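You operate a simulated robot arm through the tools that you are given. There is no shell and no other tool. Be economical: measure what you need, move in short steps, check, and stop when the job is done.

The job below is to be done with a simulated robot arm. You get a single attempt, and the scene is never put back.

## Task
Fetch the yellow post and stand it on the deck of trolley b.

It is judged by the outcome, as a careful person would: the job done as asked, and still so three seconds after it is handed in. It fails if anything else is knocked over, pushed out of place, dropped, spilled or broken.

## Robot
A 6-joint arm with a two-finger parallel gripper on a trunk, on a base that drives. Base frame: it is fixed to the floor where the robot stands at the start and does not move with it; the origin is under the middle of the robot, x ahead of it, y to its left, z up. Units: m, rad, N and s.
Its first joint turns from -2.897 to 2.897 rad. Places, roughly: deck of trolley B [2.7, 0.6, 0.2]. Payload 3.43 kg.
Tool frame: the origin (TCP) lies between the finger pads and is the grasp point; the fingertips stand 0.034 m ahead of it; z points along the fingers, y is the line along which they close. The gripper opens to 0.128 m. The fingers are 0.024 m wide and 0.012 m thick; the gripper's body (0.048 by 0.13 m) begins 0.096 m behind the TCP.
Orientation is that of the tool frame in the base frame, as a unit quaternion [x, y, z, w]. With the fingers straight down and closing along the base's y, the tool's x points along the base's -x, its y along +y and its z along -z.

## Interface
- The arm moves only by the tool jog_arm. Its argument "increments" is a list of rows, each a list of 3 entries, a list of its own where there are three numbers: the shift along the tool's x, y, z in m, then the turn, a rotation vector about the tool's x, y, z in rad, then the gripper command, from -1 (fully open) to 1 (shut), values between in proportion. In form: [[[tx, ty, tz], [wx, wy, wz], jaw], ...]. A call has 1 to 8 rows; each row shifts and turns the commanded pose from where the row before left it, along the tool's axes as they then stand. Each row takes 0.2 s and may step no farther than 0.05 m and 0.15 rad from the row before; otherwise, or with a gripper value out of range, the whole call is refused. Where a pose cannot be reached the arm comes as near as it can. A force on the tool above 40 N (or 10 N above the force at the start of the call, whichever is more), or a blocked arm, ends the call early, and 0.2 s more pass. The fingers move at their own pace (about 0.153 m/s each) and stop on an object; they squeeze with about 39 N. The grip force told is the motor's: it shows also when the fingers shut on nothing. Time passes only in rows, and 0.2 s behind the last, so rows that do not move let the fingers close. It gives the time, the measured TCP pose, the force on the tool (base axes), the opening and the grip force at its end, in the units of the frame above (readings bear some noise).
- Cameras (640 x 400 px; columns grow to the right, rows downward): "scene" is now at [0.1556, 0.2188, 1.1957]; the picture's right is [-0.25, -0.97, 0.00], its down [-0.59, 0.15, -0.79] and it looks along [0.77, -0.19, -0.61] (base axes); focal length 270 px, centre (320, 200). "wrist" rides on the gripper at [-0.036, 0, -0.098] in the tool frame; the picture's right is [0.00, -1.00, 0.00], its down [0.97, 0.00, -0.24] and it looks along [0.24, 0.00, 0.97] (tool axes); focal length 218 px, centre (320, 200). There is no depth. A picture from a camera that has moved, and an enlarged one, comes with that camera's place and axes in the base frame and with its lens. The place of the scene camera against the robot may be out by one fixed shift of up to 0.025 m in any direction.
- get_image(camera): a new picture of that camera. It takes no simulated time.
- roll_base(legs): drives the robot by 1 to 6 legs, each [ahead, left, turn to the left] in m, m and rad, along the robot's own axes; the way and the turn of a leg run together, so that a leg with both is an arc; at most 1.5 m and 3.142 rad a leg. The arm and the cameras ride along, it lands a little off, and it stops where it bumps. It gives what a move gives.
- head_to(pan, tilt): turns the head with the scene camera to pan (to the left, within 2.496 rad either way) and tilt (down, from -0.506 to 1.204), counted from straight ahead of the robot. It gives what a move gives.
- inspect(camera, box): a new picture of the part [left, top, right, bottom] of that camera's present view, enlarged. It takes no simulated time.
- sign_off(): hands the job in; it is judged then, once.

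Work in short steps. Places have to be worked out from the pictures, the camera data and where the tool is seen: move nearer, look again, correct. Check each grasp and each placing, and mend what went wrong. You have 120 turns and 78 pictures in all, those below and enlarged ones among them. Open the gripper and draw the arm clear of the work before you hand the job in, unless the task says otherwise; then end with one line.

The tools are called after "Call:" as a command line: name --argument value ..., lists and objects as JSON in quotes. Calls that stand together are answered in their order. jog_arm: Moves the arm, as the interface text tells. Its arguments: {"type":"object","properties":{"increments":{"type":"array","items":{"type":"array"}}},"required":["increments"]} The other tools are called the same way: roll_base (legs) drives the base; head_to (pan, tilt) turns the head that bears the scene camera; get_image (camera) takes a picture; inspect (camera, box) takes an enlarged picture of a part of a camera's view; sign_off () hands the job in.

At the start:

```text
time_s: 0.0
tcp_pos: [0.4426, 0.1635, 0.9603]
orientation: [0.0, 1.0, 0.002, 0.001]
force: [-1.6, 0.6, -0.1]
grip_width: 0.1281
grasp_force: 0.2
robot x, y, heading: [0.0015, -0.0014, -0.001]
head pan, tilt: [-0.25, 0.66]
```

scene: 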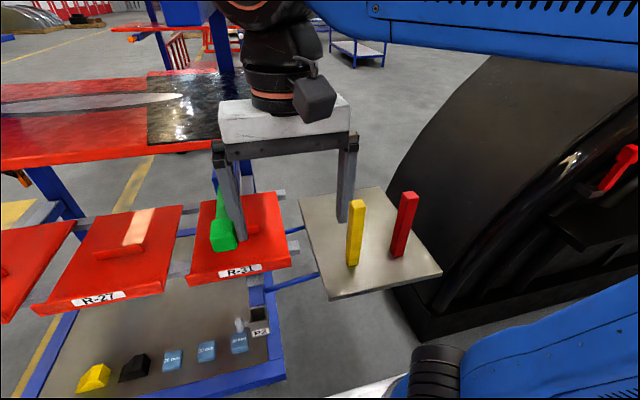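
wrist: 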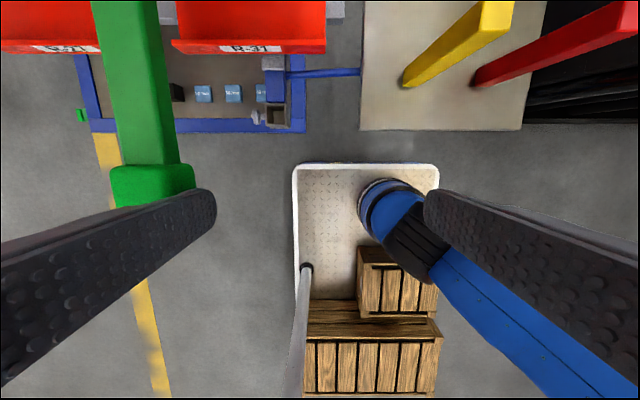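

The yellow post stands near (0.587, 0.01) on a plate at z≈0.62, with the red post about 0.13 m to its right. Before grasping I look toward trolley B and enlarge the posts.

Call:
inspect --camera "scene" --box '[290, 170, 450, 310]'

Call:
head_to --pan 0.25 --tilt 0.3

Call:
get_image --camera "scene"

```text
2.86 times, centred on (370, 240) of scene
camera zoom: at [0.1556, 0.2188, 1.1957], right [-0.25, -0.97, 0.0], down [-0.59, 0.15, -0.79], along [0.77, -0.19, -0.61], focal length 772 px, centre (177, 86)
```

zoom: 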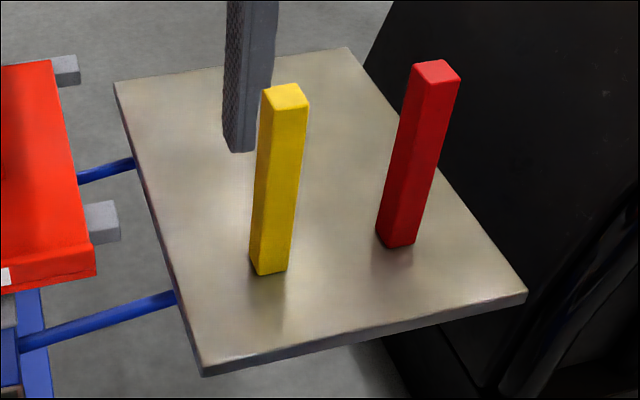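

```text
time_s: 0.9
tcp_pos: [0.442, 0.1647, 0.9601]
orientation: [0.0, 1.0, 0.002, 0.0]
force: [0.2, 1.1, -0.1]
grip_width: 0.1279
grasp_force: 0.0
robot x, y, heading: [0.0039, 0.0009, 0.003]
head pan, tilt: [0.25, 0.3]
```

```text
74 pictures are left
camera scene: at [0.1623, 0.2631, 1.2283], right [0.25, -0.97, 0.0], down [-0.29, -0.07, -0.96], along [0.93, 0.24, -0.3], focal length 270 px, centre (320, 200)
```

scene: 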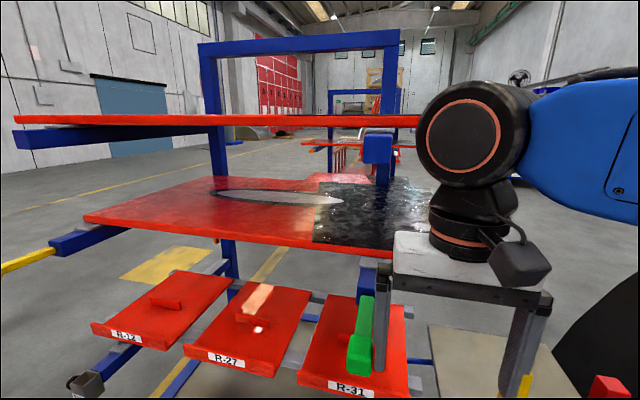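

Trolley B is hidden behind the rack and arm for now. I bring the tool high over the yellow post and look with the wrist camera.

Call:
jog_arm --increments '[[[-0.036, -0.03, 0], [0, 0, 0], -1], [[-0.036, -0.03, 0], [0, 0, 0], -1], [[-0.036, -0.03, 0], [0, 0, 0], -1], [[-0.036, -0.03, 0], [0, 0, 0], -1], [[0, -0.03, 0], [0, 0, 0], -1], [[0, 0, 0], [0, 0, 0], -1]]'

Call:
get_image --camera "wrist"

Call:
head_to --pan -0.25 --tilt 0.66

Call:
get_image --camera "scene"

```text
time_s: 2.3
tcp_pos: [0.5874, 0.016, 0.9607]
orientation: [-0.001, 1.0, 0.001, 0.001]
force: [0.1, -0.6, -0.3]
grip_width: 0.128
grasp_force: 0.0
robot x, y, heading: [-0.0012, 0.0, 0.005]
head pan, tilt: [0.25, 0.3]
```

```text
73 pictures are left
camera wrist: at [0.6232, 0.016, 1.0568], right [0.0, -1.0, 0.0], down [-0.97, 0.0, 0.24], along [-0.24, 0.0, -0.97], focal length 218 px, centre (320, 200)
```

wrist: 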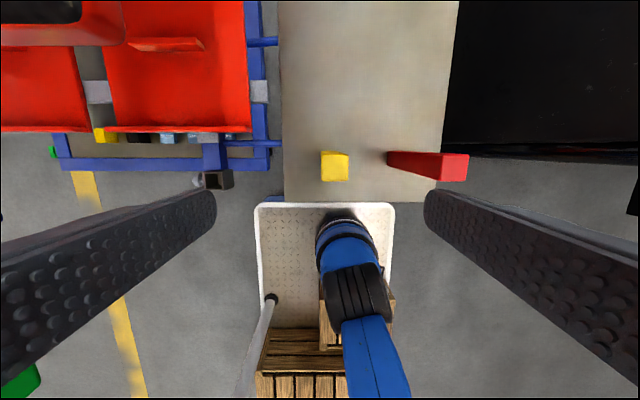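

```text
time_s: 3.3
tcp_pos: [0.586, 0.0165, 0.96]
orientation: [0.0, 1.0, 0.001, 0.0]
force: [0.3, -0.3, -0.7]
grip_width: 0.1279
grasp_force: 0.1
robot x, y, heading: [-0.0048, 0.0022, -0.0]
head pan, tilt: [-0.25, 0.66]
```

```text
72 pictures are left
camera scene: at [0.1556, 0.2189, 1.1957], right [-0.25, -0.97, 0.0], down [-0.59, 0.15, -0.79], along [0.77, -0.19, -0.61], focal length 270 px, centre (320, 200)
```

scene: 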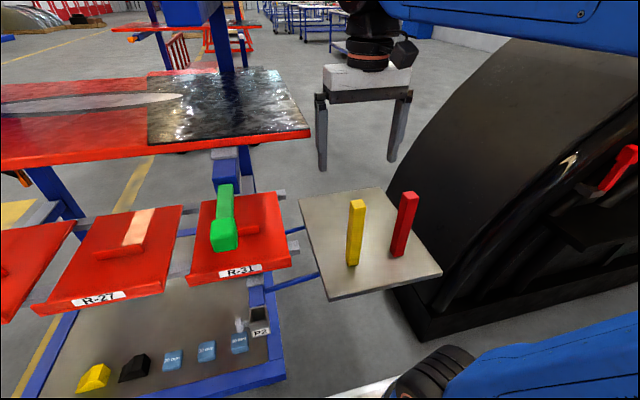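

The post top seems near (0.60, 0.0); I enlarge the wrist view for its exact centre and orientation.

Call:
inspect --camera "wrist" --box '[270, 120, 370, 210]'

Call:
inspect --camera "scene" --box '[120, 0, 440, 100]'

```text
4.44 times, centred on (320, 165) of wrist
camera zoom: at [0.6231, 0.0163, 1.0568], right [0.0, -1.0, 0.0], down [-0.97, 0.0, 0.24], along [-0.24, 0.0, -0.97], focal length 970 px, centre (320, 356)
```

zoom: 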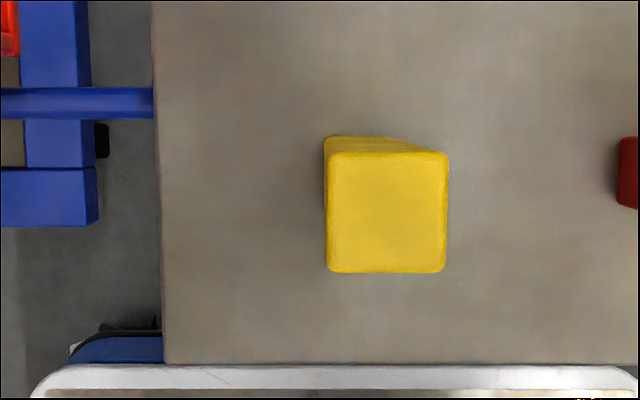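

```text
2.00 times, centred on (280, 50) of scene
camera zoom: at [0.1556, 0.2189, 1.1957], right [-0.25, -0.97, 0.0], down [-0.59, 0.15, -0.79], along [0.77, -0.19, -0.61], focal length 541 px, centre (400, 500)
```

zoom: 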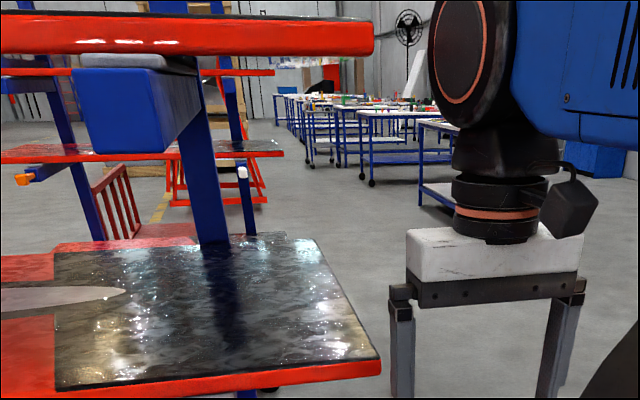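

Post centre is (0.601, 0.001), about 27 mm square, aligned to the axes, top at z≈0.835. I align and descend to TCP z≈0.795, still open.

Call:
jog_arm --increments '[[[-0.0145, -0.0155, 0], [0, 0, 0], -1], [[0, 0, 0.045], [0, 0, 0], -1], [[0, 0, 0.04], [0, 0, 0], -1], [[0, 0, 0], [0, 0, 0], -1]]'

Call:
get_image --camera "wrist"

```text
time_s: 4.3
tcp_pos: [0.598, -0.0011, 0.8785]
orientation: [0.0, 1.0, 0.001, 0.001]
force: [0.6, -0.1, 0.0]
grip_width: 0.1278
grasp_force: 0.0
robot x, y, heading: [0.0027, -0.0021, -0.002]
head pan, tilt: [-0.25, 0.66]
```

```text
69 pictures are left
camera wrist: at [0.6348, -0.001, 0.9756], right [0.0, -1.0, 0.0], down [-0.97, 0.0, 0.24], along [-0.24, 0.0, -0.97], focal length 218 px, centre (320, 200)
```

wrist: 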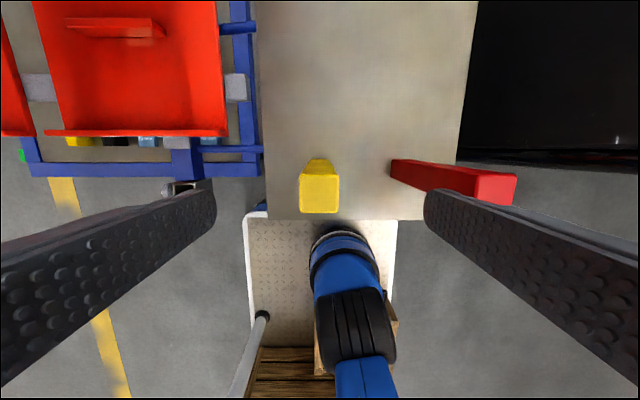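

Centred well (top at ≈(0.604, -0.001)). I lower to z≈0.795 and close.

Call:
jog_arm --increments '[[[-0.004, 0, 0.042], [0, 0, 0], -1], [[0, 0, 0.042], [0, 0, 0], -1], [[0, 0, 0], [0, 0, 0], -1], [[0, 0, 0], [0, 0, 0], 0.4], [[0, 0, 0], [0, 0, 0], 1], [[0, 0, 0], [0, 0, 0], 1], [[0, 0, 0], [0, 0, 0], 1]]'

Call:
get_image --camera "wrist"

```text
time_s: 5.9
tcp_pos: [0.6035, -0.0022, 0.7939]
orientation: [0.0, 1.0, 0.002, 0.0]
force: [1.5, -0.2, 0.2]
grip_width: 0.0298
grasp_force: 38.8
robot x, y, heading: [-0.0025, -0.0021, -0.0]
head pan, tilt: [-0.25, 0.66]
```

```text
68 pictures are left
camera wrist: at [0.6397, -0.0023, 0.8902], right [0.0, -1.0, 0.0], down [-0.97, 0.0, 0.24], along [-0.24, 0.0, -0.97], focal length 218 px, centre (320, 200)
```

wrist: 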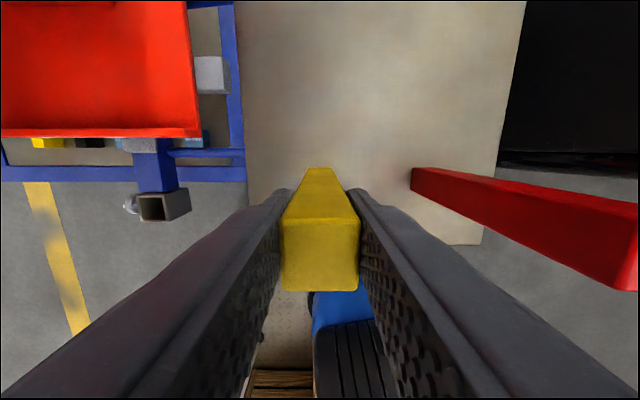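

Gripped at 0.030 m wide. I lift straight up about 0.25 m to clear everything.

Call:
jog_arm --increments '[[[0, 0, -0.03], [0, 0, 0], 1], [[0, 0, -0.04], [0, 0, 0], 1], [[0, 0, -0.045], [0, 0, 0], 1], [[0, 0, -0.045], [0, 0, 0], 1], [[0, 0, -0.045], [0, 0, 0], 1], [[0, 0, -0.045], [0, 0, 0], 1], [[0, 0, 0], [0, 0, 0], 1]]'

Call:
get_image --camera "scene"

```text
time_s: 7.5
tcp_pos: [0.6074, 0.0014, 1.0409]
orientation: [0.001, 1.0, 0.0, 0.001]
force: [0.4, -0.4, -3.3]
grip_width: 0.0297
grasp_force: 39.3
robot x, y, heading: [0.0014, 0.0012, -0.0]
head pan, tilt: [-0.25, 0.66]
```

```text
67 pictures are left
camera scene: at [0.1556, 0.2188, 1.1957], right [-0.25, -0.97, 0.0], down [-0.59, 0.15, -0.79], along [0.77, -0.2, -0.61], focal length 270 px, centre (320, 200)
```

scene: 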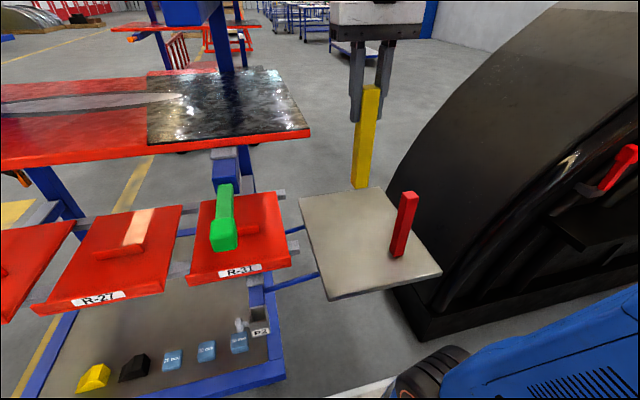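

The post is held and clear. I survey the surroundings to plan a driving route.

Call:
head_to --pan 1.1 --tilt 0.5

Call:
get_image --camera "scene"

Call:
head_to --pan -1.1 --tilt 0.5

Call:
get_image --camera "scene"

Call:
head_to --pan 0.1 --tilt 0.45

Call:
get_image --camera "scene"

```text
time_s: 9.0
tcp_pos: [0.6071, 0.0006, 1.0398]
orientation: [0.0, 1.0, 0.001, 0.001]
force: [-0.1, -0.1, -2.6]
grip_width: 0.0298
grasp_force: 38.6
robot x, y, heading: [0.0041, 0.0012, 0.003]
head pan, tilt: [1.1, 0.499]
```

```text
66 pictures are left
camera scene: at [0.1132, 0.3212, 1.2099], right [0.89, -0.45, 0.0], down [-0.22, -0.43, -0.88], along [0.4, 0.78, -0.48], focal length 270 px, centre (320, 200)
```

scene: 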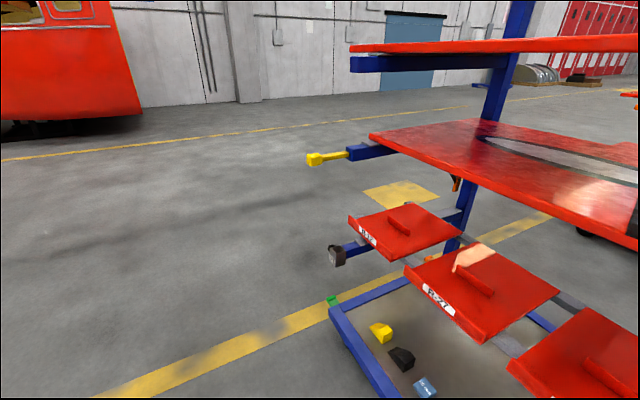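

```text
time_s: 11.0
tcp_pos: [0.6072, 0.0005, 1.0388]
orientation: [0.0, 1.0, 0.0, 0.001]
force: [-0.3, 0.4, -2.7]
grip_width: 0.0296
grasp_force: 38.7
robot x, y, heading: [0.002, 0.0036, -0.0]
head pan, tilt: [-1.1, 0.499]
```

```text
65 pictures are left
camera scene: at [0.1132, 0.1591, 1.2099], right [-0.89, -0.45, 0.0], down [-0.22, 0.43, -0.88], along [0.4, -0.78, -0.48], focal length 270 px, centre (320, 200)
```

scene: 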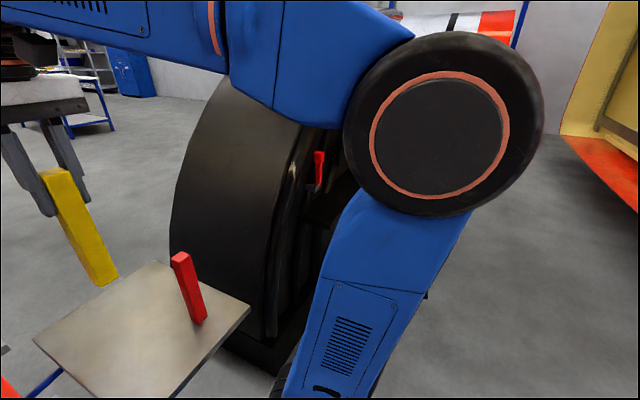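

```text
time_s: 12.4
tcp_pos: [0.6076, 0.0013, 1.0398]
orientation: [0.0, 1.0, 0.001, 0.001]
force: [0.1, 0.5, -3.8]
grip_width: 0.0297
grasp_force: 38.9
robot x, y, heading: [0.0014, 0.0004, 0.001]
head pan, tilt: [0.099, 0.45]
```

```text
64 pictures are left
camera scene: at [0.1633, 0.2492, 1.2144], right [0.1, -1.0, 0.0], down [-0.43, -0.04, -0.9], along [0.9, 0.09, -0.44], focal length 270 px, centre (320, 200)
```

scene: 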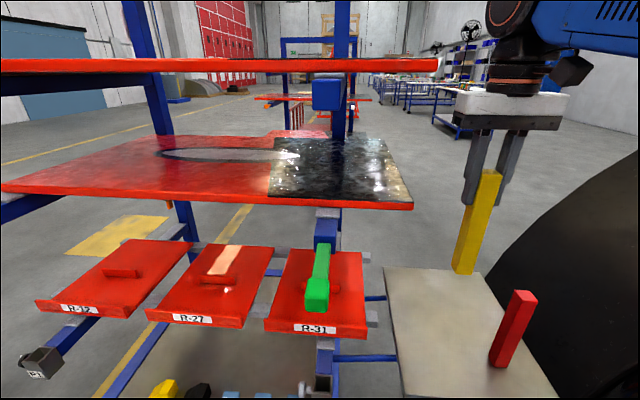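

Trolley B must be behind the rack (a barred red handle shows there). The left way around the rack looks open; I check left/rear for obstacles before driving.

Call:
head_to --pan 2.4 --tilt 0.5

Call:
get_image --camera "scene"

Call:
head_to --pan -2.4 --tilt 0.5

Call:
get_image --camera "scene"

```text
time_s: 14.6
tcp_pos: [0.6061, 0.0013, 1.0388]
orientation: [0.0, 1.0, 0.001, 0.001]
force: [0.0, 0.1, -2.8]
grip_width: 0.0297
grasp_force: 39.4
robot x, y, heading: [-0.0004, 0.0013, 0.001]
head pan, tilt: [2.4, 0.499]
```

```text
63 pictures are left
camera scene: at [0.0048, 0.3017, 1.21], right [0.68, 0.74, 0.0], down [0.35, -0.32, -0.88], along [-0.65, 0.59, -0.48], focal length 270 px, centre (320, 200)
```

scene: 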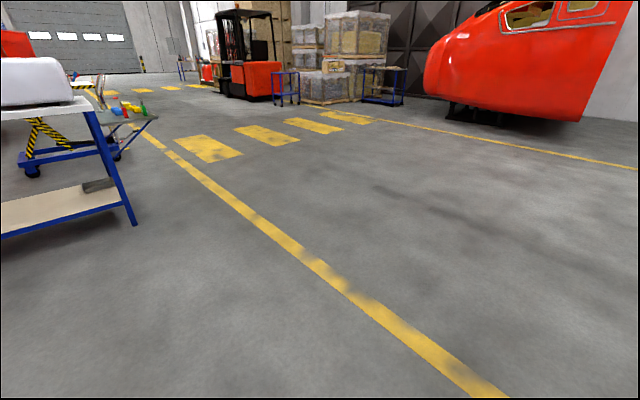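

```text
time_s: 18.4
tcp_pos: [0.6068, 0.0001, 1.0395]
orientation: [0.0, 1.0, 0.0, 0.0]
force: [-0.3, -0.5, -2.6]
grip_width: 0.0298
grasp_force: 39.3
robot x, y, heading: [-0.0022, -0.0016, -0.001]
head pan, tilt: [-2.4, 0.499]
```

```text
62 pictures are left
camera scene: at [0.0048, 0.1787, 1.2099], right [-0.68, 0.74, 0.0], down [0.35, 0.32, -0.88], along [-0.65, -0.59, -0.48], focal length 270 px, centre (320, 200)
```

scene: 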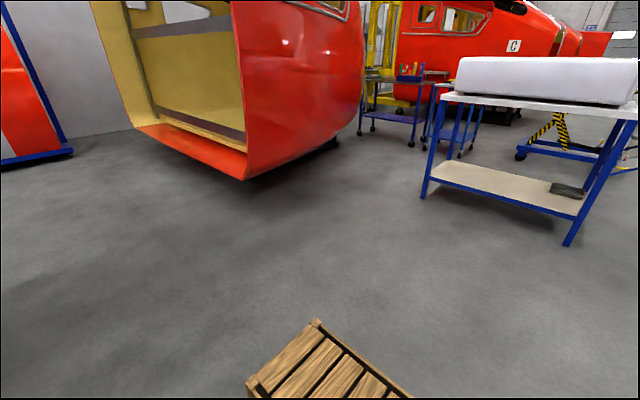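

Behind is clear for about 2 m and the left is open. I back up 0.5 m and slide 1.5 m left, then look.

Call:
roll_base --legs '[[-0.5, 0, 0], [0, 1.5, 0], [0, 0.5, 0]]'

Call:
head_to --pan -0.1 --tilt 0.4

Call:
get_image --camera "scene"

```text
time_s: 31.0
tcp_pos: [0.1958, 1.9704, 1.0408]
orientation: [0.039, 0.999, 0.0, 0.001]
force: [0.5, 0.5, -3.2]
grip_width: 0.0295
grasp_force: 39.4
robot x, y, heading: [-0.4105, 2.0198, -0.082]
head pan, tilt: [-2.4, 0.499]
```

```text
time_s: 33.1
tcp_pos: [0.1962, 1.9712, 1.0392]
orientation: [0.039, 0.999, 0.0, 0.001]
force: [-0.3, -0.1, -2.8]
grip_width: 0.0294
grasp_force: 38.7
robot x, y, heading: [-0.4099, 2.0168, -0.075]
head pan, tilt: [-0.099, 0.4]
```

```text
61 pictures are left
camera scene: at [-0.2299, 2.2336, 1.2191], right [-0.18, -0.98, 0.0], down [-0.38, 0.07, -0.92], along [0.91, -0.16, -0.39], focal length 270 px, centre (320, 200)
```

scene: 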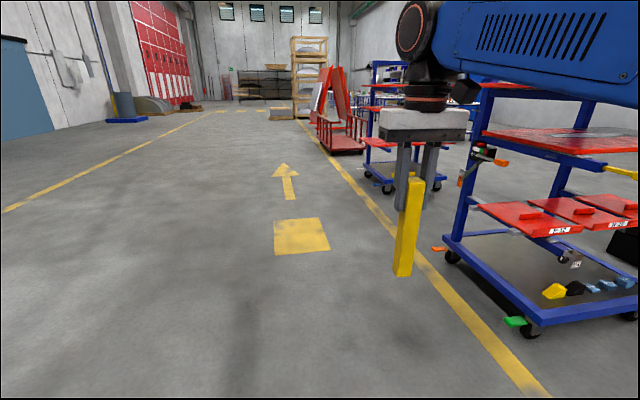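

Trolley B appears to be the second blue rack behind the first one, its low deck near pixel (405,180). I drive ahead along the aisle, correcting the heading, to see it.

Call:
roll_base --legs '[[0, 0, 0.078], [1.5, 0.0, 0]]'

Call:
head_to --pan -0.7 --tilt 0.45

Call:
get_image --camera "scene"

```text
time_s: 40.9
tcp_pos: [1.6661, 2.0266, 1.0384]
orientation: [-0.002, 1.0, 0.0, 0.001]
force: [0.9, 0.1, -2.7]
grip_width: 0.03
grasp_force: 38.7
robot x, y, heading: [1.0561, 2.0205, 0.006]
head pan, tilt: [-0.099, 0.4]
```

```text
time_s: 41.9
tcp_pos: [1.666, 2.0279, 1.0394]
orientation: [-0.003, 1.0, 0.001, 0.001]
force: [-0.2, -0.5, -2.7]
grip_width: 0.0297
grasp_force: 38.6
robot x, y, heading: [1.0592, 2.0233, 0.005]
head pan, tilt: [-0.7, 0.45]
```

```text
60 pictures are left
camera scene: at [1.1997, 2.2047, 1.2144], right [-0.64, -0.77, 0.0], down [-0.33, 0.28, -0.9], along [0.69, -0.58, -0.44], focal length 270 px, centre (320, 200)
```

scene: 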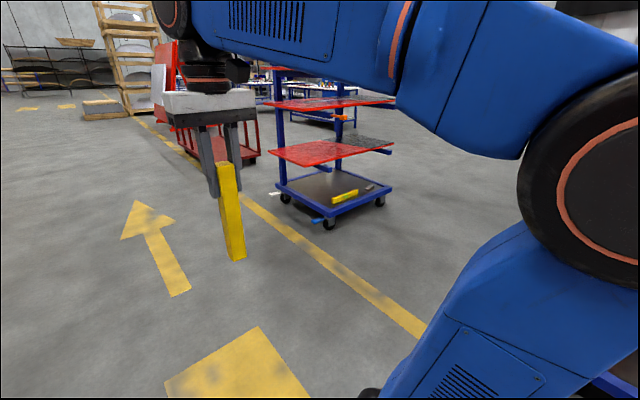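

The deck of trolley B is visible around (335,190) with a shelf above it. I enlarge that region.

Call:
inspect --camera "scene" --box '[250, 60, 410, 240]'

```text
2.22 times, centred on (330, 150) of scene
camera zoom: at [1.1997, 2.2047, 1.2144], right [-0.64, -0.77, 0.0], down [-0.33, 0.28, -0.9], along [0.69, -0.58, -0.44], focal length 601 px, centre (298, 311)
```

zoom: 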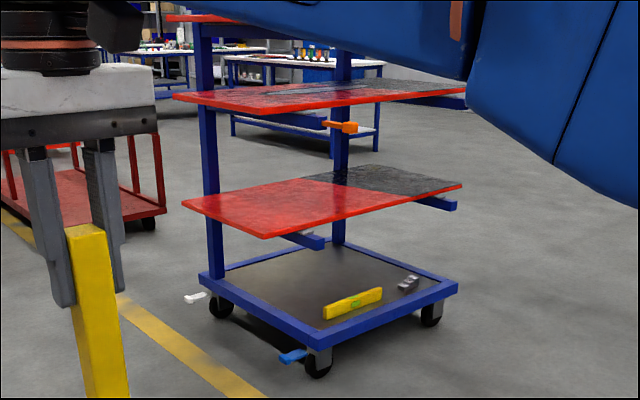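

Deck of B spans about x 2.53–3.32, y 0.19–0.98 at z≈0.2; the shelf above (z≈0.56) begins at x≈2.71, leaving an open strip x≈2.58–2.70, with a level and a small grey item around x≈2.70. I move ahead and turn diagonally toward the trolley's near corner for a better look.

Call:
roll_base --legs '[[0.75, 0, 0], [0, 0, -0.65]]'

Call:
head_to --pan -0.15 --tilt 0.6

Call:
get_image --camera "scene"

```text
time_s: 47.8
tcp_pos: [2.3141, 1.6626, 1.039]
orientation: [0.315, 0.949, 0.001, 0.002]
force: [0.9, 0.1, -3.3]
grip_width: 0.0295
grasp_force: 38.6
robot x, y, heading: [1.8293, 2.0237, -0.645]
head pan, tilt: [-0.7, 0.45]
```

```text
time_s: 48.8
tcp_pos: [2.3143, 1.6616, 1.0397]
orientation: [0.315, 0.949, 0.001, 0.001]
force: [1.3, 0.3, -2.5]
grip_width: 0.0296
grasp_force: 38.9
robot x, y, heading: [1.8236, 2.0234, -0.645]
head pan, tilt: [-0.15, 0.6]
```

```text
58 pictures are left
camera scene: at [2.0762, 2.111, 1.2009], right [-0.71, -0.7, 0.0], down [-0.4, 0.4, -0.83], along [0.58, -0.59, -0.56], focal length 270 px, centre (320, 200)
```

scene: 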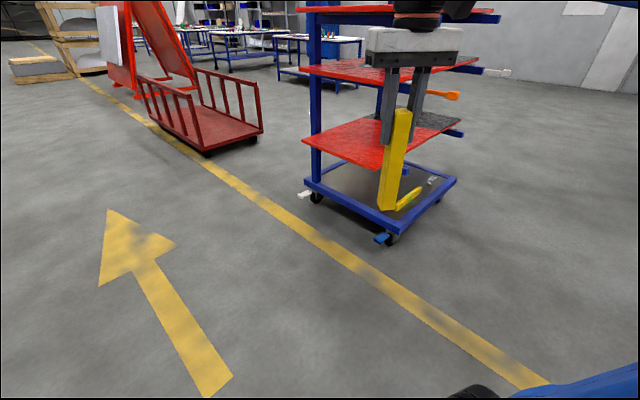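

Deck near corner refined to about (2.58, 1.0). I drive closer diagonally so the open strip is within reach, then look again.

Call:
roll_base --legs '[[0, -0.4, 0], [0.35, 0, 0]]'

Call:
head_to --pan -0.1 --tilt 0.8

Call:
get_image --camera "scene"

Call:
get_image --camera "wrist"

```text
time_s: 53.1
tcp_pos: [2.3618, 1.1419, 1.0399]
orientation: [0.313, 0.95, 0.001, 0.001]
force: [-0.7, 0.2, -1.9]
grip_width: 0.0295
grasp_force: 39.0
robot x, y, heading: [1.8747, 1.5031, -0.637]
head pan, tilt: [-0.15, 0.6]
```

```text
time_s: 53.8
tcp_pos: [2.3624, 1.1419, 1.0395]
orientation: [0.313, 0.95, 0.0, 0.0]
force: [-0.6, -0.2, -3.4]
grip_width: 0.0298
grasp_force: 38.8
robot x, y, heading: [1.8696, 1.5051, -0.632]
head pan, tilt: [-0.099, 0.799]
```

```text
57 pictures are left
camera scene: at [2.1197, 1.5975, 1.184], right [-0.67, -0.74, 0.0], down [-0.53, 0.48, -0.7], along [0.52, -0.47, -0.72], focal length 270 px, centre (320, 200)
```

scene: 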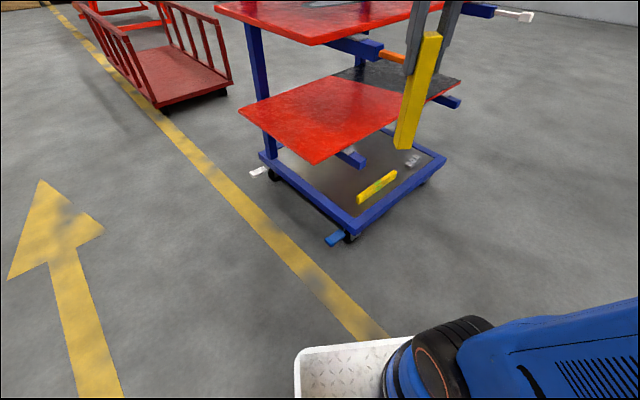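

```text
56 pictures are left
camera wrist: at [2.3912, 1.1205, 1.1365], right [-0.59, -0.8, 0.0], down [-0.78, 0.58, 0.24], along [-0.19, 0.14, -0.97], focal length 218 px, centre (320, 200)
```

wrist: 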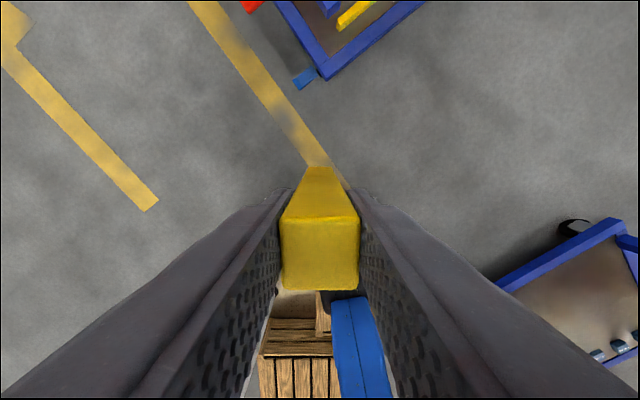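

I enlarge the deck strip to measure free area and rim width.

Call:
inspect --camera "scene" --box '[300, 130, 460, 250]'

Call:
inspect --camera "wrist" --box '[240, 0, 440, 110]'

```text
3.33 times, centred on (380, 190) of scene
camera zoom: at [2.1197, 1.5975, 1.184], right [-0.67, -0.74, 0.0], down [-0.53, 0.48, -0.7], along [0.52, -0.47, -0.72], focal length 901 px, centre (120, 233)
```

zoom: 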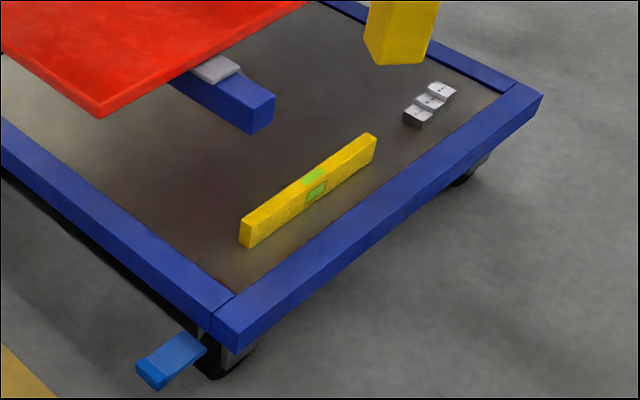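

```text
3.20 times, centred on (340, 55) of wrist
camera zoom: at [2.3912, 1.1205, 1.1365], right [-0.59, -0.8, 0.0], down [-0.78, 0.58, 0.24], along [-0.19, 0.14, -0.97], focal length 698 px, centre (256, 664)
```

zoom: 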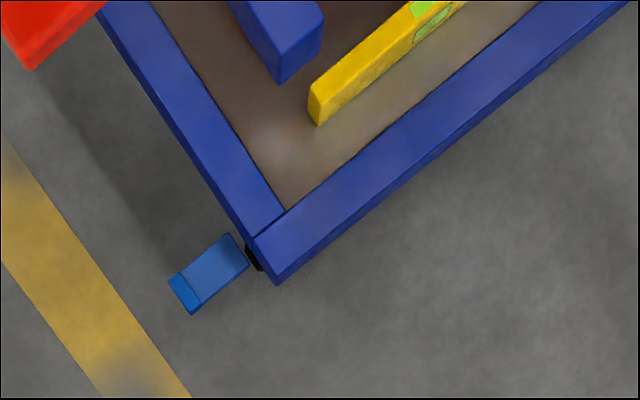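

The deck has a free gap between the level (y 0.53–0.83) and the grey blocks (y 0.28–0.41) at x≈2.665, y≈0.47, in front of the shelf edge (x≈2.72); the beam ends at y≈0.92 must be avoided. I drive to about (2.0, 1.05), strafing first.

Call:
roll_base --legs '[[0, -0.285, 0], [0.37, 0, 0]]'

Call:
head_to --pan -0.1 --tilt 0.8

Call:
get_image --camera "scene"

Call:
get_image --camera "wrist"

```text
time_s: 57.8
tcp_pos: [2.4911, 0.6872, 1.0397]
orientation: [0.315, 0.949, 0.001, 0.001]
force: [0.6, 0.6, -1.9]
grip_width: 0.0299
grasp_force: 39.5
robot x, y, heading: [2.0029, 1.0492, -0.638]
head pan, tilt: [-0.099, 0.799]
```

```text
time_s: 58.4
tcp_pos: [2.4916, 0.6868, 1.0393]
orientation: [0.315, 0.949, -0.001, 0.001]
force: [0.6, -0.8, -2.7]
grip_width: 0.0297
grasp_force: 39.2
robot x, y, heading: [2.0026, 1.0464, -0.641]
head pan, tilt: [-0.099, 0.799]
```

```text
53 pictures are left
camera scene: at [2.2518, 1.1432, 1.184], right [-0.68, -0.74, 0.0], down [-0.53, 0.48, -0.7], along [0.51, -0.47, -0.72], focal length 270 px, centre (320, 200)
```

scene: 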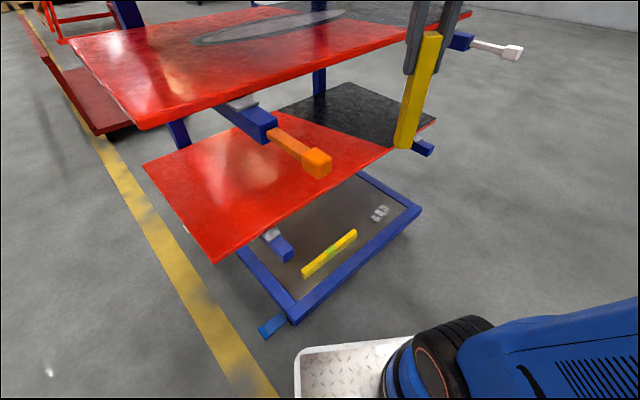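

```text
52 pictures are left
camera wrist: at [2.5211, 0.6649, 1.1365], right [-0.6, -0.8, 0.0], down [-0.78, 0.58, 0.24], along [-0.19, 0.14, -0.97], focal length 218 px, centre (320, 200)
```

wrist: 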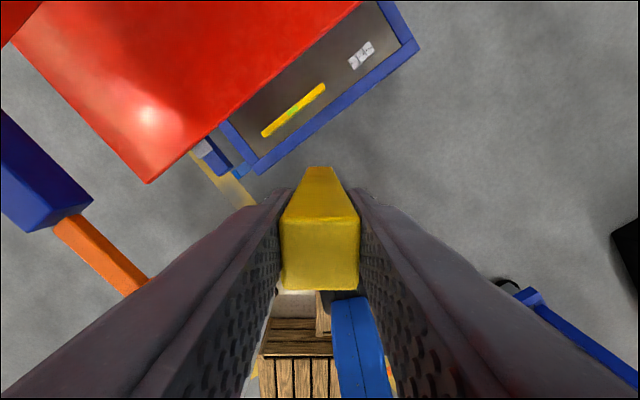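

Views agree: shelf edge x≈2.72, gap centre ≈(2.663, 0.463), orange clamp tip at ≈(2.505, 0.91, 0.91) is well to the side. I rotate the tool by +0.64 yaw so the thin side of the gripper faces the shelf, and shift toward y≈0.47.

Call:
jog_arm --increments '[[[0, 0, 0], [0, 0, -0.128], 1], [[0, 0, 0], [0, 0, -0.128], 1], [[0, 0, 0], [0, 0, -0.128], 1], [[0, 0, 0], [0, 0, -0.128], 1], [[0, 0, 0], [0, 0, -0.128], 1], [[0, -0.04, 0], [0, 0, 0], 1], [[0, -0.045, 0], [0, 0, 0], 1], [[0, 0, 0], [0, 0, 0], 1]]'

```text
time_s: 60.2
tcp_pos: [2.4914, 0.5998, 1.0378]
orientation: [0.001, 1.0, 0.0, 0.001]
force: [0.7, -0.6, -2.7]
grip_width: 0.0299
grasp_force: 38.7
robot x, y, heading: [2.0043, 1.054, -0.641]
head pan, tilt: [-0.099, 0.799]
```

The tool is aligned. I finish the y shift and begin descending at x≈2.49, outside the shelves.

Call:
jog_arm --increments '[[[0, -0.045, 0], [0, 0, 0], 1], [[0, -0.045, 0], [0, 0, 0], 1], [[0, -0.045, 0], [0, 0, 0], 1], [[0, 0, 0.045], [0, 0, 0], 1], [[0, 0, 0.045], [0, 0, 0], 1], [[0, 0, 0.045], [0, 0, 0], 1], [[0, 0, 0.045], [0, 0, 0], 1], [[0, 0, 0], [0, 0, 0], 1]]'

Call:
get_image --camera "scene"

```text
time_s: 62.0
tcp_pos: [2.4942, 0.4679, 0.8618]
orientation: [0.001, 1.0, 0.0, 0.001]
force: [-0.4, -0.1, -3.0]
grip_width: 0.0295
grasp_force: 39.4
robot x, y, heading: [2.0066, 1.0483, -0.643]
head pan, tilt: [-0.099, 0.799]
```

```text
51 pictures are left
camera scene: at [2.2518, 1.1432, 1.184], right [-0.68, -0.74, 0.0], down [-0.53, 0.48, -0.7], along [0.51, -0.47, -0.72], focal length 270 px, centre (320, 200)
```

scene: 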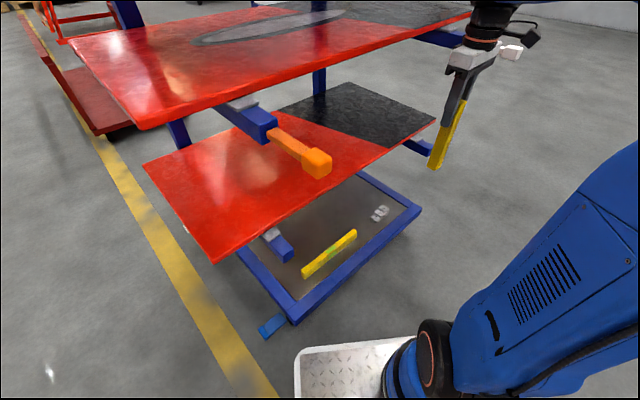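

Clear of the white clamp (y≈0.06–0.15) and shelves. I continue down to about z = 0.51.

Call:
jog_arm --increments '[[[0, 0, 0.045], [0, 0, 0], 1], [[0, 0, 0.045], [0, 0, 0], 1], [[0, 0, 0.045], [0, 0, 0], 1], [[0, 0, 0.045], [0, 0, 0], 1], [[0, 0, 0.045], [0, 0, 0], 1], [[0, 0, 0.045], [0, 0, 0], 1], [[0, 0, 0.045], [0, 0, 0], 1], [[0, 0, 0.03], [0, 0, 0], 1]]'

Call:
get_image --camera "scene"

Call:
get_image --camera "wrist"

```text
time_s: 63.8
tcp_pos: [2.4961, 0.4633, 0.5135]
orientation: [0.001, 1.0, -0.002, 0.002]
force: [0.1, 0.1, -2.0]
grip_width: 0.0298
grasp_force: 38.1
robot x, y, heading: [2.003, 1.0502, -0.641]
head pan, tilt: [-0.099, 0.799]
```

```text
50 pictures are left
camera scene: at [2.2517, 1.1433, 1.184], right [-0.68, -0.74, 0.0], down [-0.53, 0.48, -0.7], along [0.51, -0.47, -0.72], focal length 270 px, centre (320, 200)
```

scene: 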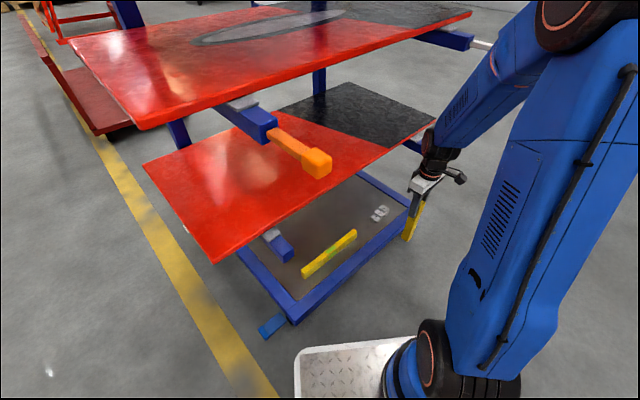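

```text
49 pictures are left
camera wrist: at [2.5324, 0.4641, 0.6104], right [0.0, -1.0, 0.0], down [-0.97, 0.0, 0.24], along [-0.24, 0.0, -0.97], focal length 218 px, centre (320, 200)
```

wrist: 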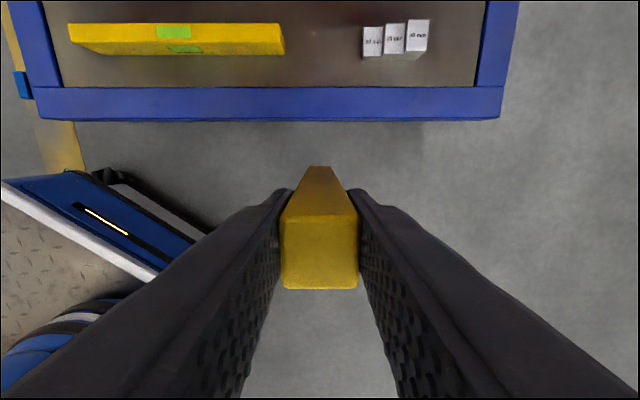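

Deck measured: inner rim x≈2.631, level end y≈0.522, blocks at y≈0.392, so target is (2.66, 0.457). I inspect the gripper for anything protruding toward the shelf.

Call:
inspect --camera "scene" --box '[370, 100, 500, 250]'

```text
2.67 times, centred on (435, 175) of scene
camera zoom: at [2.2517, 1.1433, 1.184], right [-0.68, -0.74, 0.0], down [-0.53, 0.48, -0.7], along [0.51, -0.47, -0.72], focal length 721 px, centre (13, 267)
```

zoom: 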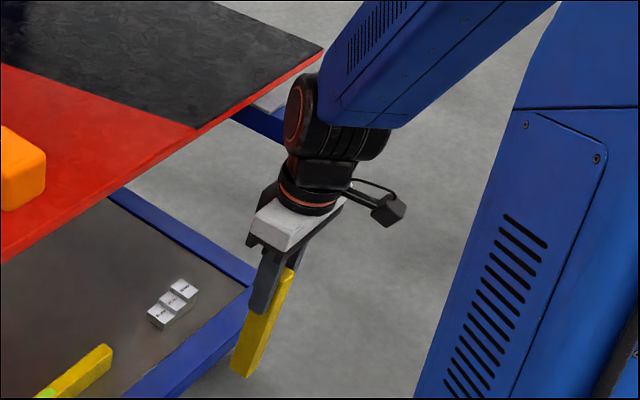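

Nothing protrudes far toward the shelf (+x). I move in over the deck gap at this height, in small steps.

Call:
jog_arm --increments '[[[-0.04, -0.006, 0], [0, 0, 0], 1], [[-0.04, 0, 0], [0, 0, 0], 1], [[-0.03, 0, 0], [0, 0, 0], 1], [[-0.03, 0, 0], [0, 0, 0], 1], [[-0.022, 0, 0], [0, 0, 0], 1], [[0, 0, 0], [0, 0, 0], 1]]'

Call:
inspect --camera "scene" --box '[320, 80, 500, 260]'

Call:
get_image --camera "wrist"

```text
time_s: 65.2
tcp_pos: [2.6524, 0.4602, 0.5183]
orientation: [0.001, 1.0, 0.001, 0.001]
force: [0.2, 0.2, -2.7]
grip_width: 0.0297
grasp_force: 39.0
robot x, y, heading: [2.0021, 1.0502, -0.645]
head pan, tilt: [-0.099, 0.799]
```

```text
2.22 times, centred on (410, 170) of scene
camera zoom: at [2.2518, 1.1432, 1.184], right [-0.67, -0.74, 0.0], down [-0.53, 0.48, -0.7], along [0.51, -0.47, -0.72], focal length 601 px, centre (120, 267)
```

zoom: 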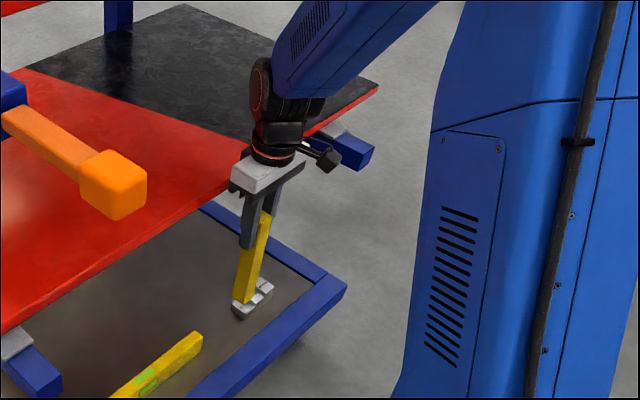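

```text
46 pictures are left
camera wrist: at [2.6894, 0.4592, 0.6147], right [0.0, -1.0, 0.0], down [-0.97, 0.0, 0.24], along [-0.24, 0.0, -0.97], focal length 218 px, centre (320, 200)
```

wrist: 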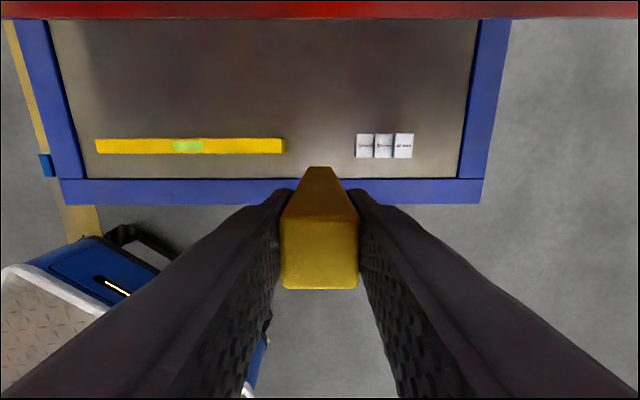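

The post is over the gap, aligned between level and blocks. I nudge +5 mm in x and descend to about z = 0.395.

Call:
jog_arm --increments '[[[-0.005, -0.002, 0.02], [0, 0, 0], 1], [[0, 0, 0.03], [0, 0, 0], 1], [[0, 0, 0.03], [0, 0, 0], 1], [[0, 0, 0.03], [0, 0, 0], 1], [[0, 0, 0.012], [0, 0, 0], 1], [[0, 0, 0], [0, 0, 0], 1]]'

Call:
get_image --camera "wrist"

Call:
inspect --camera "scene" --box '[320, 80, 500, 260]'

```text
time_s: 66.6
tcp_pos: [2.6582, 0.4595, 0.391]
orientation: [0.002, 1.0, 0.0, 0.001]
force: [0.8, 0.2, -2.5]
grip_width: 0.0297
grasp_force: 39.3
robot x, y, heading: [2.0022, 1.0489, -0.645]
head pan, tilt: [-0.099, 0.799]
```

```text
45 pictures are left
camera wrist: at [2.6954, 0.4585, 0.488], right [0.0, -1.0, 0.0], down [-0.97, 0.0, 0.24], along [-0.24, 0.0, -0.97], focal length 218 px, centre (320, 200)
```

wrist: 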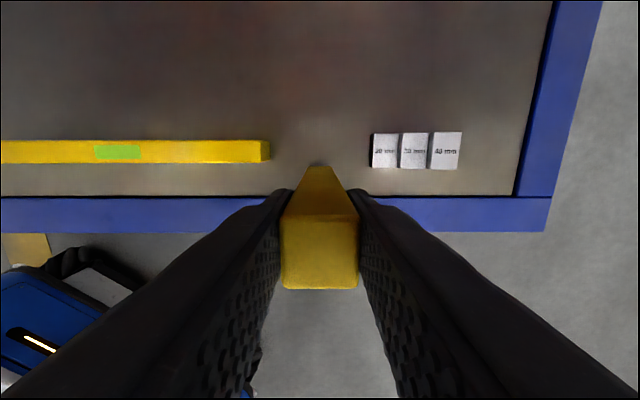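

```text
2.22 times, centred on (410, 170) of scene
camera zoom: at [2.2518, 1.1432, 1.184], right [-0.68, -0.74, 0.0], down [-0.53, 0.48, -0.7], along [0.51, -0.47, -0.72], focal length 601 px, centre (120, 267)
```

zoom: 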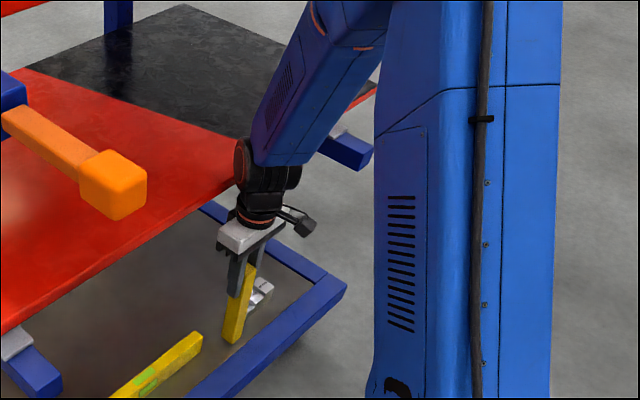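

No contact yet; near edge of the post is about 15 mm inside the rim. I lower in few-mm steps watching the force.

Call:
jog_arm --increments '[[[0, 0, 0.005], [0, 0, 0], 1], [[0, 0, 0.005], [0, 0, 0], 1], [[0, 0, 0], [0, 0, 0], 1]]'

```text
time_s: 67.4
tcp_pos: [2.6593, 0.4588, 0.3816]
orientation: [0.001, 1.0, -0.001, 0.001]
force: [-0.2, -1.0, -1.9]
grip_width: 0.0297
grasp_force: 38.9
robot x, y, heading: [2.0024, 1.0459, -0.645]
head pan, tilt: [-0.099, 0.799]
```

Still free; continuing in small steps.

Call:
jog_arm --increments '[[[0, 0, 0.003], [0, 0, 0], 1], [[0, 0, 0.003], [0, 0, 0], 1], [[0, 0, 0], [0, 0, 0], 1]]'

Call:
get_image --camera "wrist"

Call:
inspect --camera "scene" --box '[360, 170, 420, 240]'

```text
time_s: 68.2
tcp_pos: [2.6605, 0.4585, 0.3782]
orientation: [0.001, 1.0, -0.001, 0.002]
force: [-0.5, 7.0, 30.7]
grip_width: 0.0298
grasp_force: 39.0
robot x, y, heading: [2.0078, 1.0484, -0.64]
head pan, tilt: [-0.099, 0.799]
```

```text
43 pictures are left
camera wrist: at [2.6962, 0.4581, 0.4748], right [0.0, -1.0, 0.0], down [-0.97, 0.0, 0.24], along [-0.24, 0.0, -0.97], focal length 218 px, centre (320, 200)
```

wrist: 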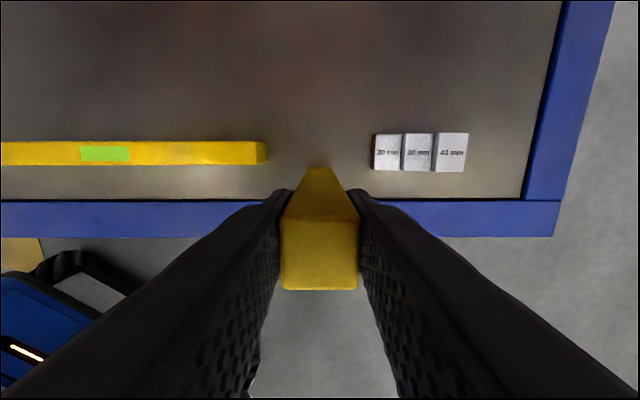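

```text
5.71 times, centred on (390, 205) of scene
camera zoom: at [2.251, 1.1441, 1.1841], right [-0.67, -0.74, 0.0], down [-0.53, 0.48, -0.7], along [0.51, -0.47, -0.72], focal length 1545 px, centre (-80, 171)
```

zoom: 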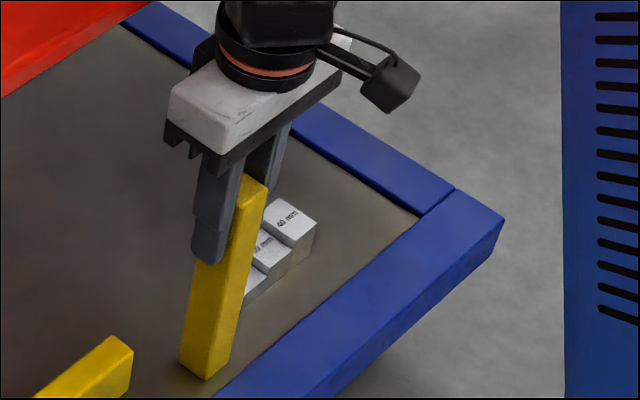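

Contact with the deck at 31 N, post inside the rim. I relieve the push by 2 mm and check the force before opening.

Call:
jog_arm --increments '[[[0, 0, -0.002], [0, 0, 0], 1], [[0, 0, 0], [0, 0, 0], 1]]'

```text
time_s: 68.8
tcp_pos: [2.6587, 0.4587, 0.379]
orientation: [0.001, 1.0, 0.0, 0.001]
force: [0.2, 0.1, -3.0]
grip_width: 0.0297
grasp_force: 39.2
robot x, y, heading: [2.0039, 1.0515, -0.646]
head pan, tilt: [-0.099, 0.799]
```

Now just off the deck; I lower 1 mm for a light touch.

Call:
jog_arm --increments '[[[0, 0, 0.001], [0, 0, 0], 1], [[0, 0, 0], [0, 0, 0], 1]]'

```text
time_s: 69.4
tcp_pos: [2.6589, 0.4577, 0.3779]
orientation: [0.002, 1.0, 0.001, 0.0]
force: [-0.5, 0.0, -1.3]
grip_width: 0.0298
grasp_force: 38.9
robot x, y, heading: [2.0072, 1.0495, -0.641]
head pan, tilt: [-0.099, 0.799]
```

The weight is nearly carried by the deck. I open modestly (to about 0.06 m) and let it settle, then look.

Call:
jog_arm --increments '[[[0, 0, 0.0004], [0, 0, 0], 1], [[0, 0, 0], [0, 0, 0], 0.4], [[0, 0, 0], [0, 0, 0], 0.1], [[0, 0, 0], [0, 0, 0], 0.1], [[0, 0, 0], [0, 0, 0], 0.1]]'

Call:
get_image --camera "wrist"

Call:
inspect --camera "scene" --box '[360, 170, 420, 240]'

```text
time_s: 70.6
tcp_pos: [2.6596, 0.4581, 0.3777]
orientation: [0.001, 1.0, 0.0, 0.001]
force: [-0.2, 0.1, 0.1]
grip_width: 0.0578
grasp_force: 0.0
robot x, y, heading: [2.0096, 1.0541, -0.644]
head pan, tilt: [-0.099, 0.799]
```

```text
41 pictures are left
camera wrist: at [2.6961, 0.458, 0.4746], right [0.0, -1.0, 0.0], down [-0.97, 0.0, 0.24], along [-0.24, 0.0, -0.97], focal length 218 px, centre (320, 200)
```

wrist: 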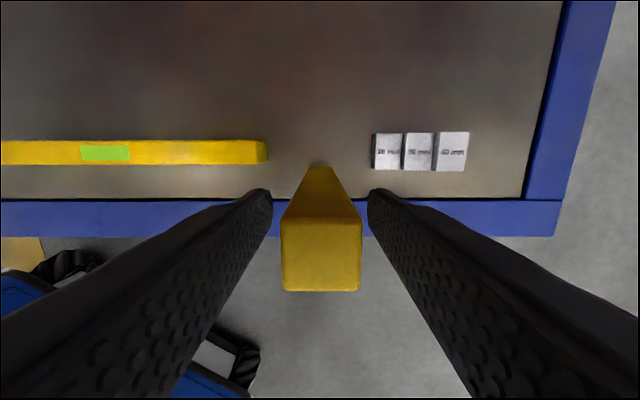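

```text
5.71 times, centred on (390, 205) of scene
camera zoom: at [2.2518, 1.1433, 1.184], right [-0.68, -0.74, 0.0], down [-0.53, 0.48, -0.7], along [0.51, -0.47, -0.72], focal length 1545 px, centre (-80, 171)
```

zoom: 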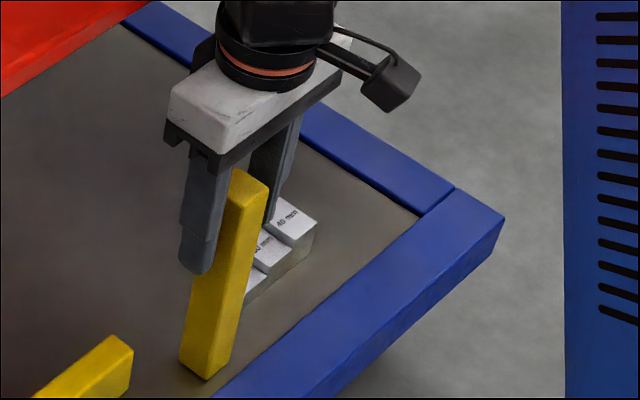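

The post stands freely. I retreat straight up along the way I came, then out in -x.

Call:
jog_arm --increments '[[[0, 0, -0.03], [0, 0, 0], 0.1], [[0, 0, -0.04], [0, 0, 0], 0.1], [[0, 0, -0.04], [0, 0, 0], 0.1], [[0, 0, -0.035], [0, 0, 0], 0.1], [[0.04, 0, 0], [0, 0, 0], 0.1], [[0.045, 0, 0], [0, 0, 0], 0.1], [[0.045, 0, 0], [0, 0, 0], 0.1], [[0.04, 0, 0], [0, 0, 0], 0.1]]'

Call:
get_image --camera "scene"

Call:
get_image --camera "wrist"

```text
time_s: 72.4
tcp_pos: [2.4873, 0.4596, 0.5233]
orientation: [0.0, 1.0, 0.0, 0.001]
force: [0.2, 1.2, -0.2]
grip_width: 0.0575
grasp_force: 0.1
robot x, y, heading: [2.006, 1.0498, -0.637]
head pan, tilt: [-0.099, 0.799]
```

```text
39 pictures are left
camera scene: at [2.2519, 1.1434, 1.184], right [-0.67, -0.74, 0.0], down [-0.53, 0.48, -0.7], along [0.51, -0.47, -0.72], focal length 270 px, centre (320, 200)
```

scene: 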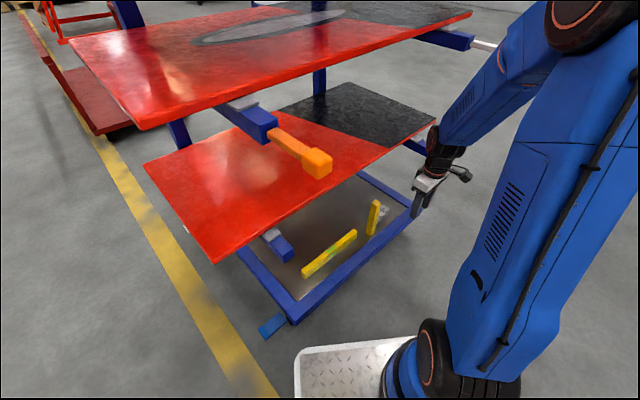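

```text
38 pictures are left
camera wrist: at [2.5242, 0.4596, 0.6205], right [0.0, -1.0, 0.0], down [-0.97, 0.0, 0.24], along [-0.24, 0.0, -0.97], focal length 218 px, centre (320, 200)
```

wrist: 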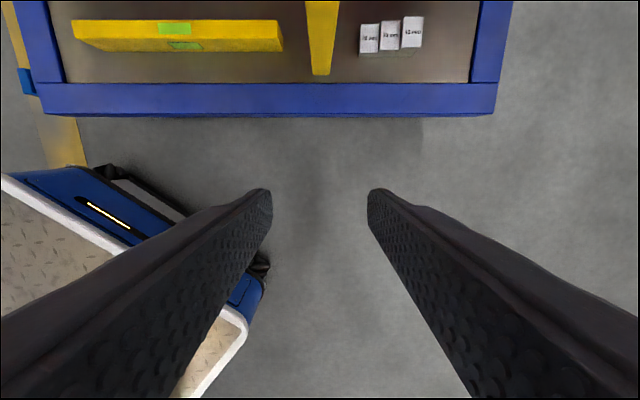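

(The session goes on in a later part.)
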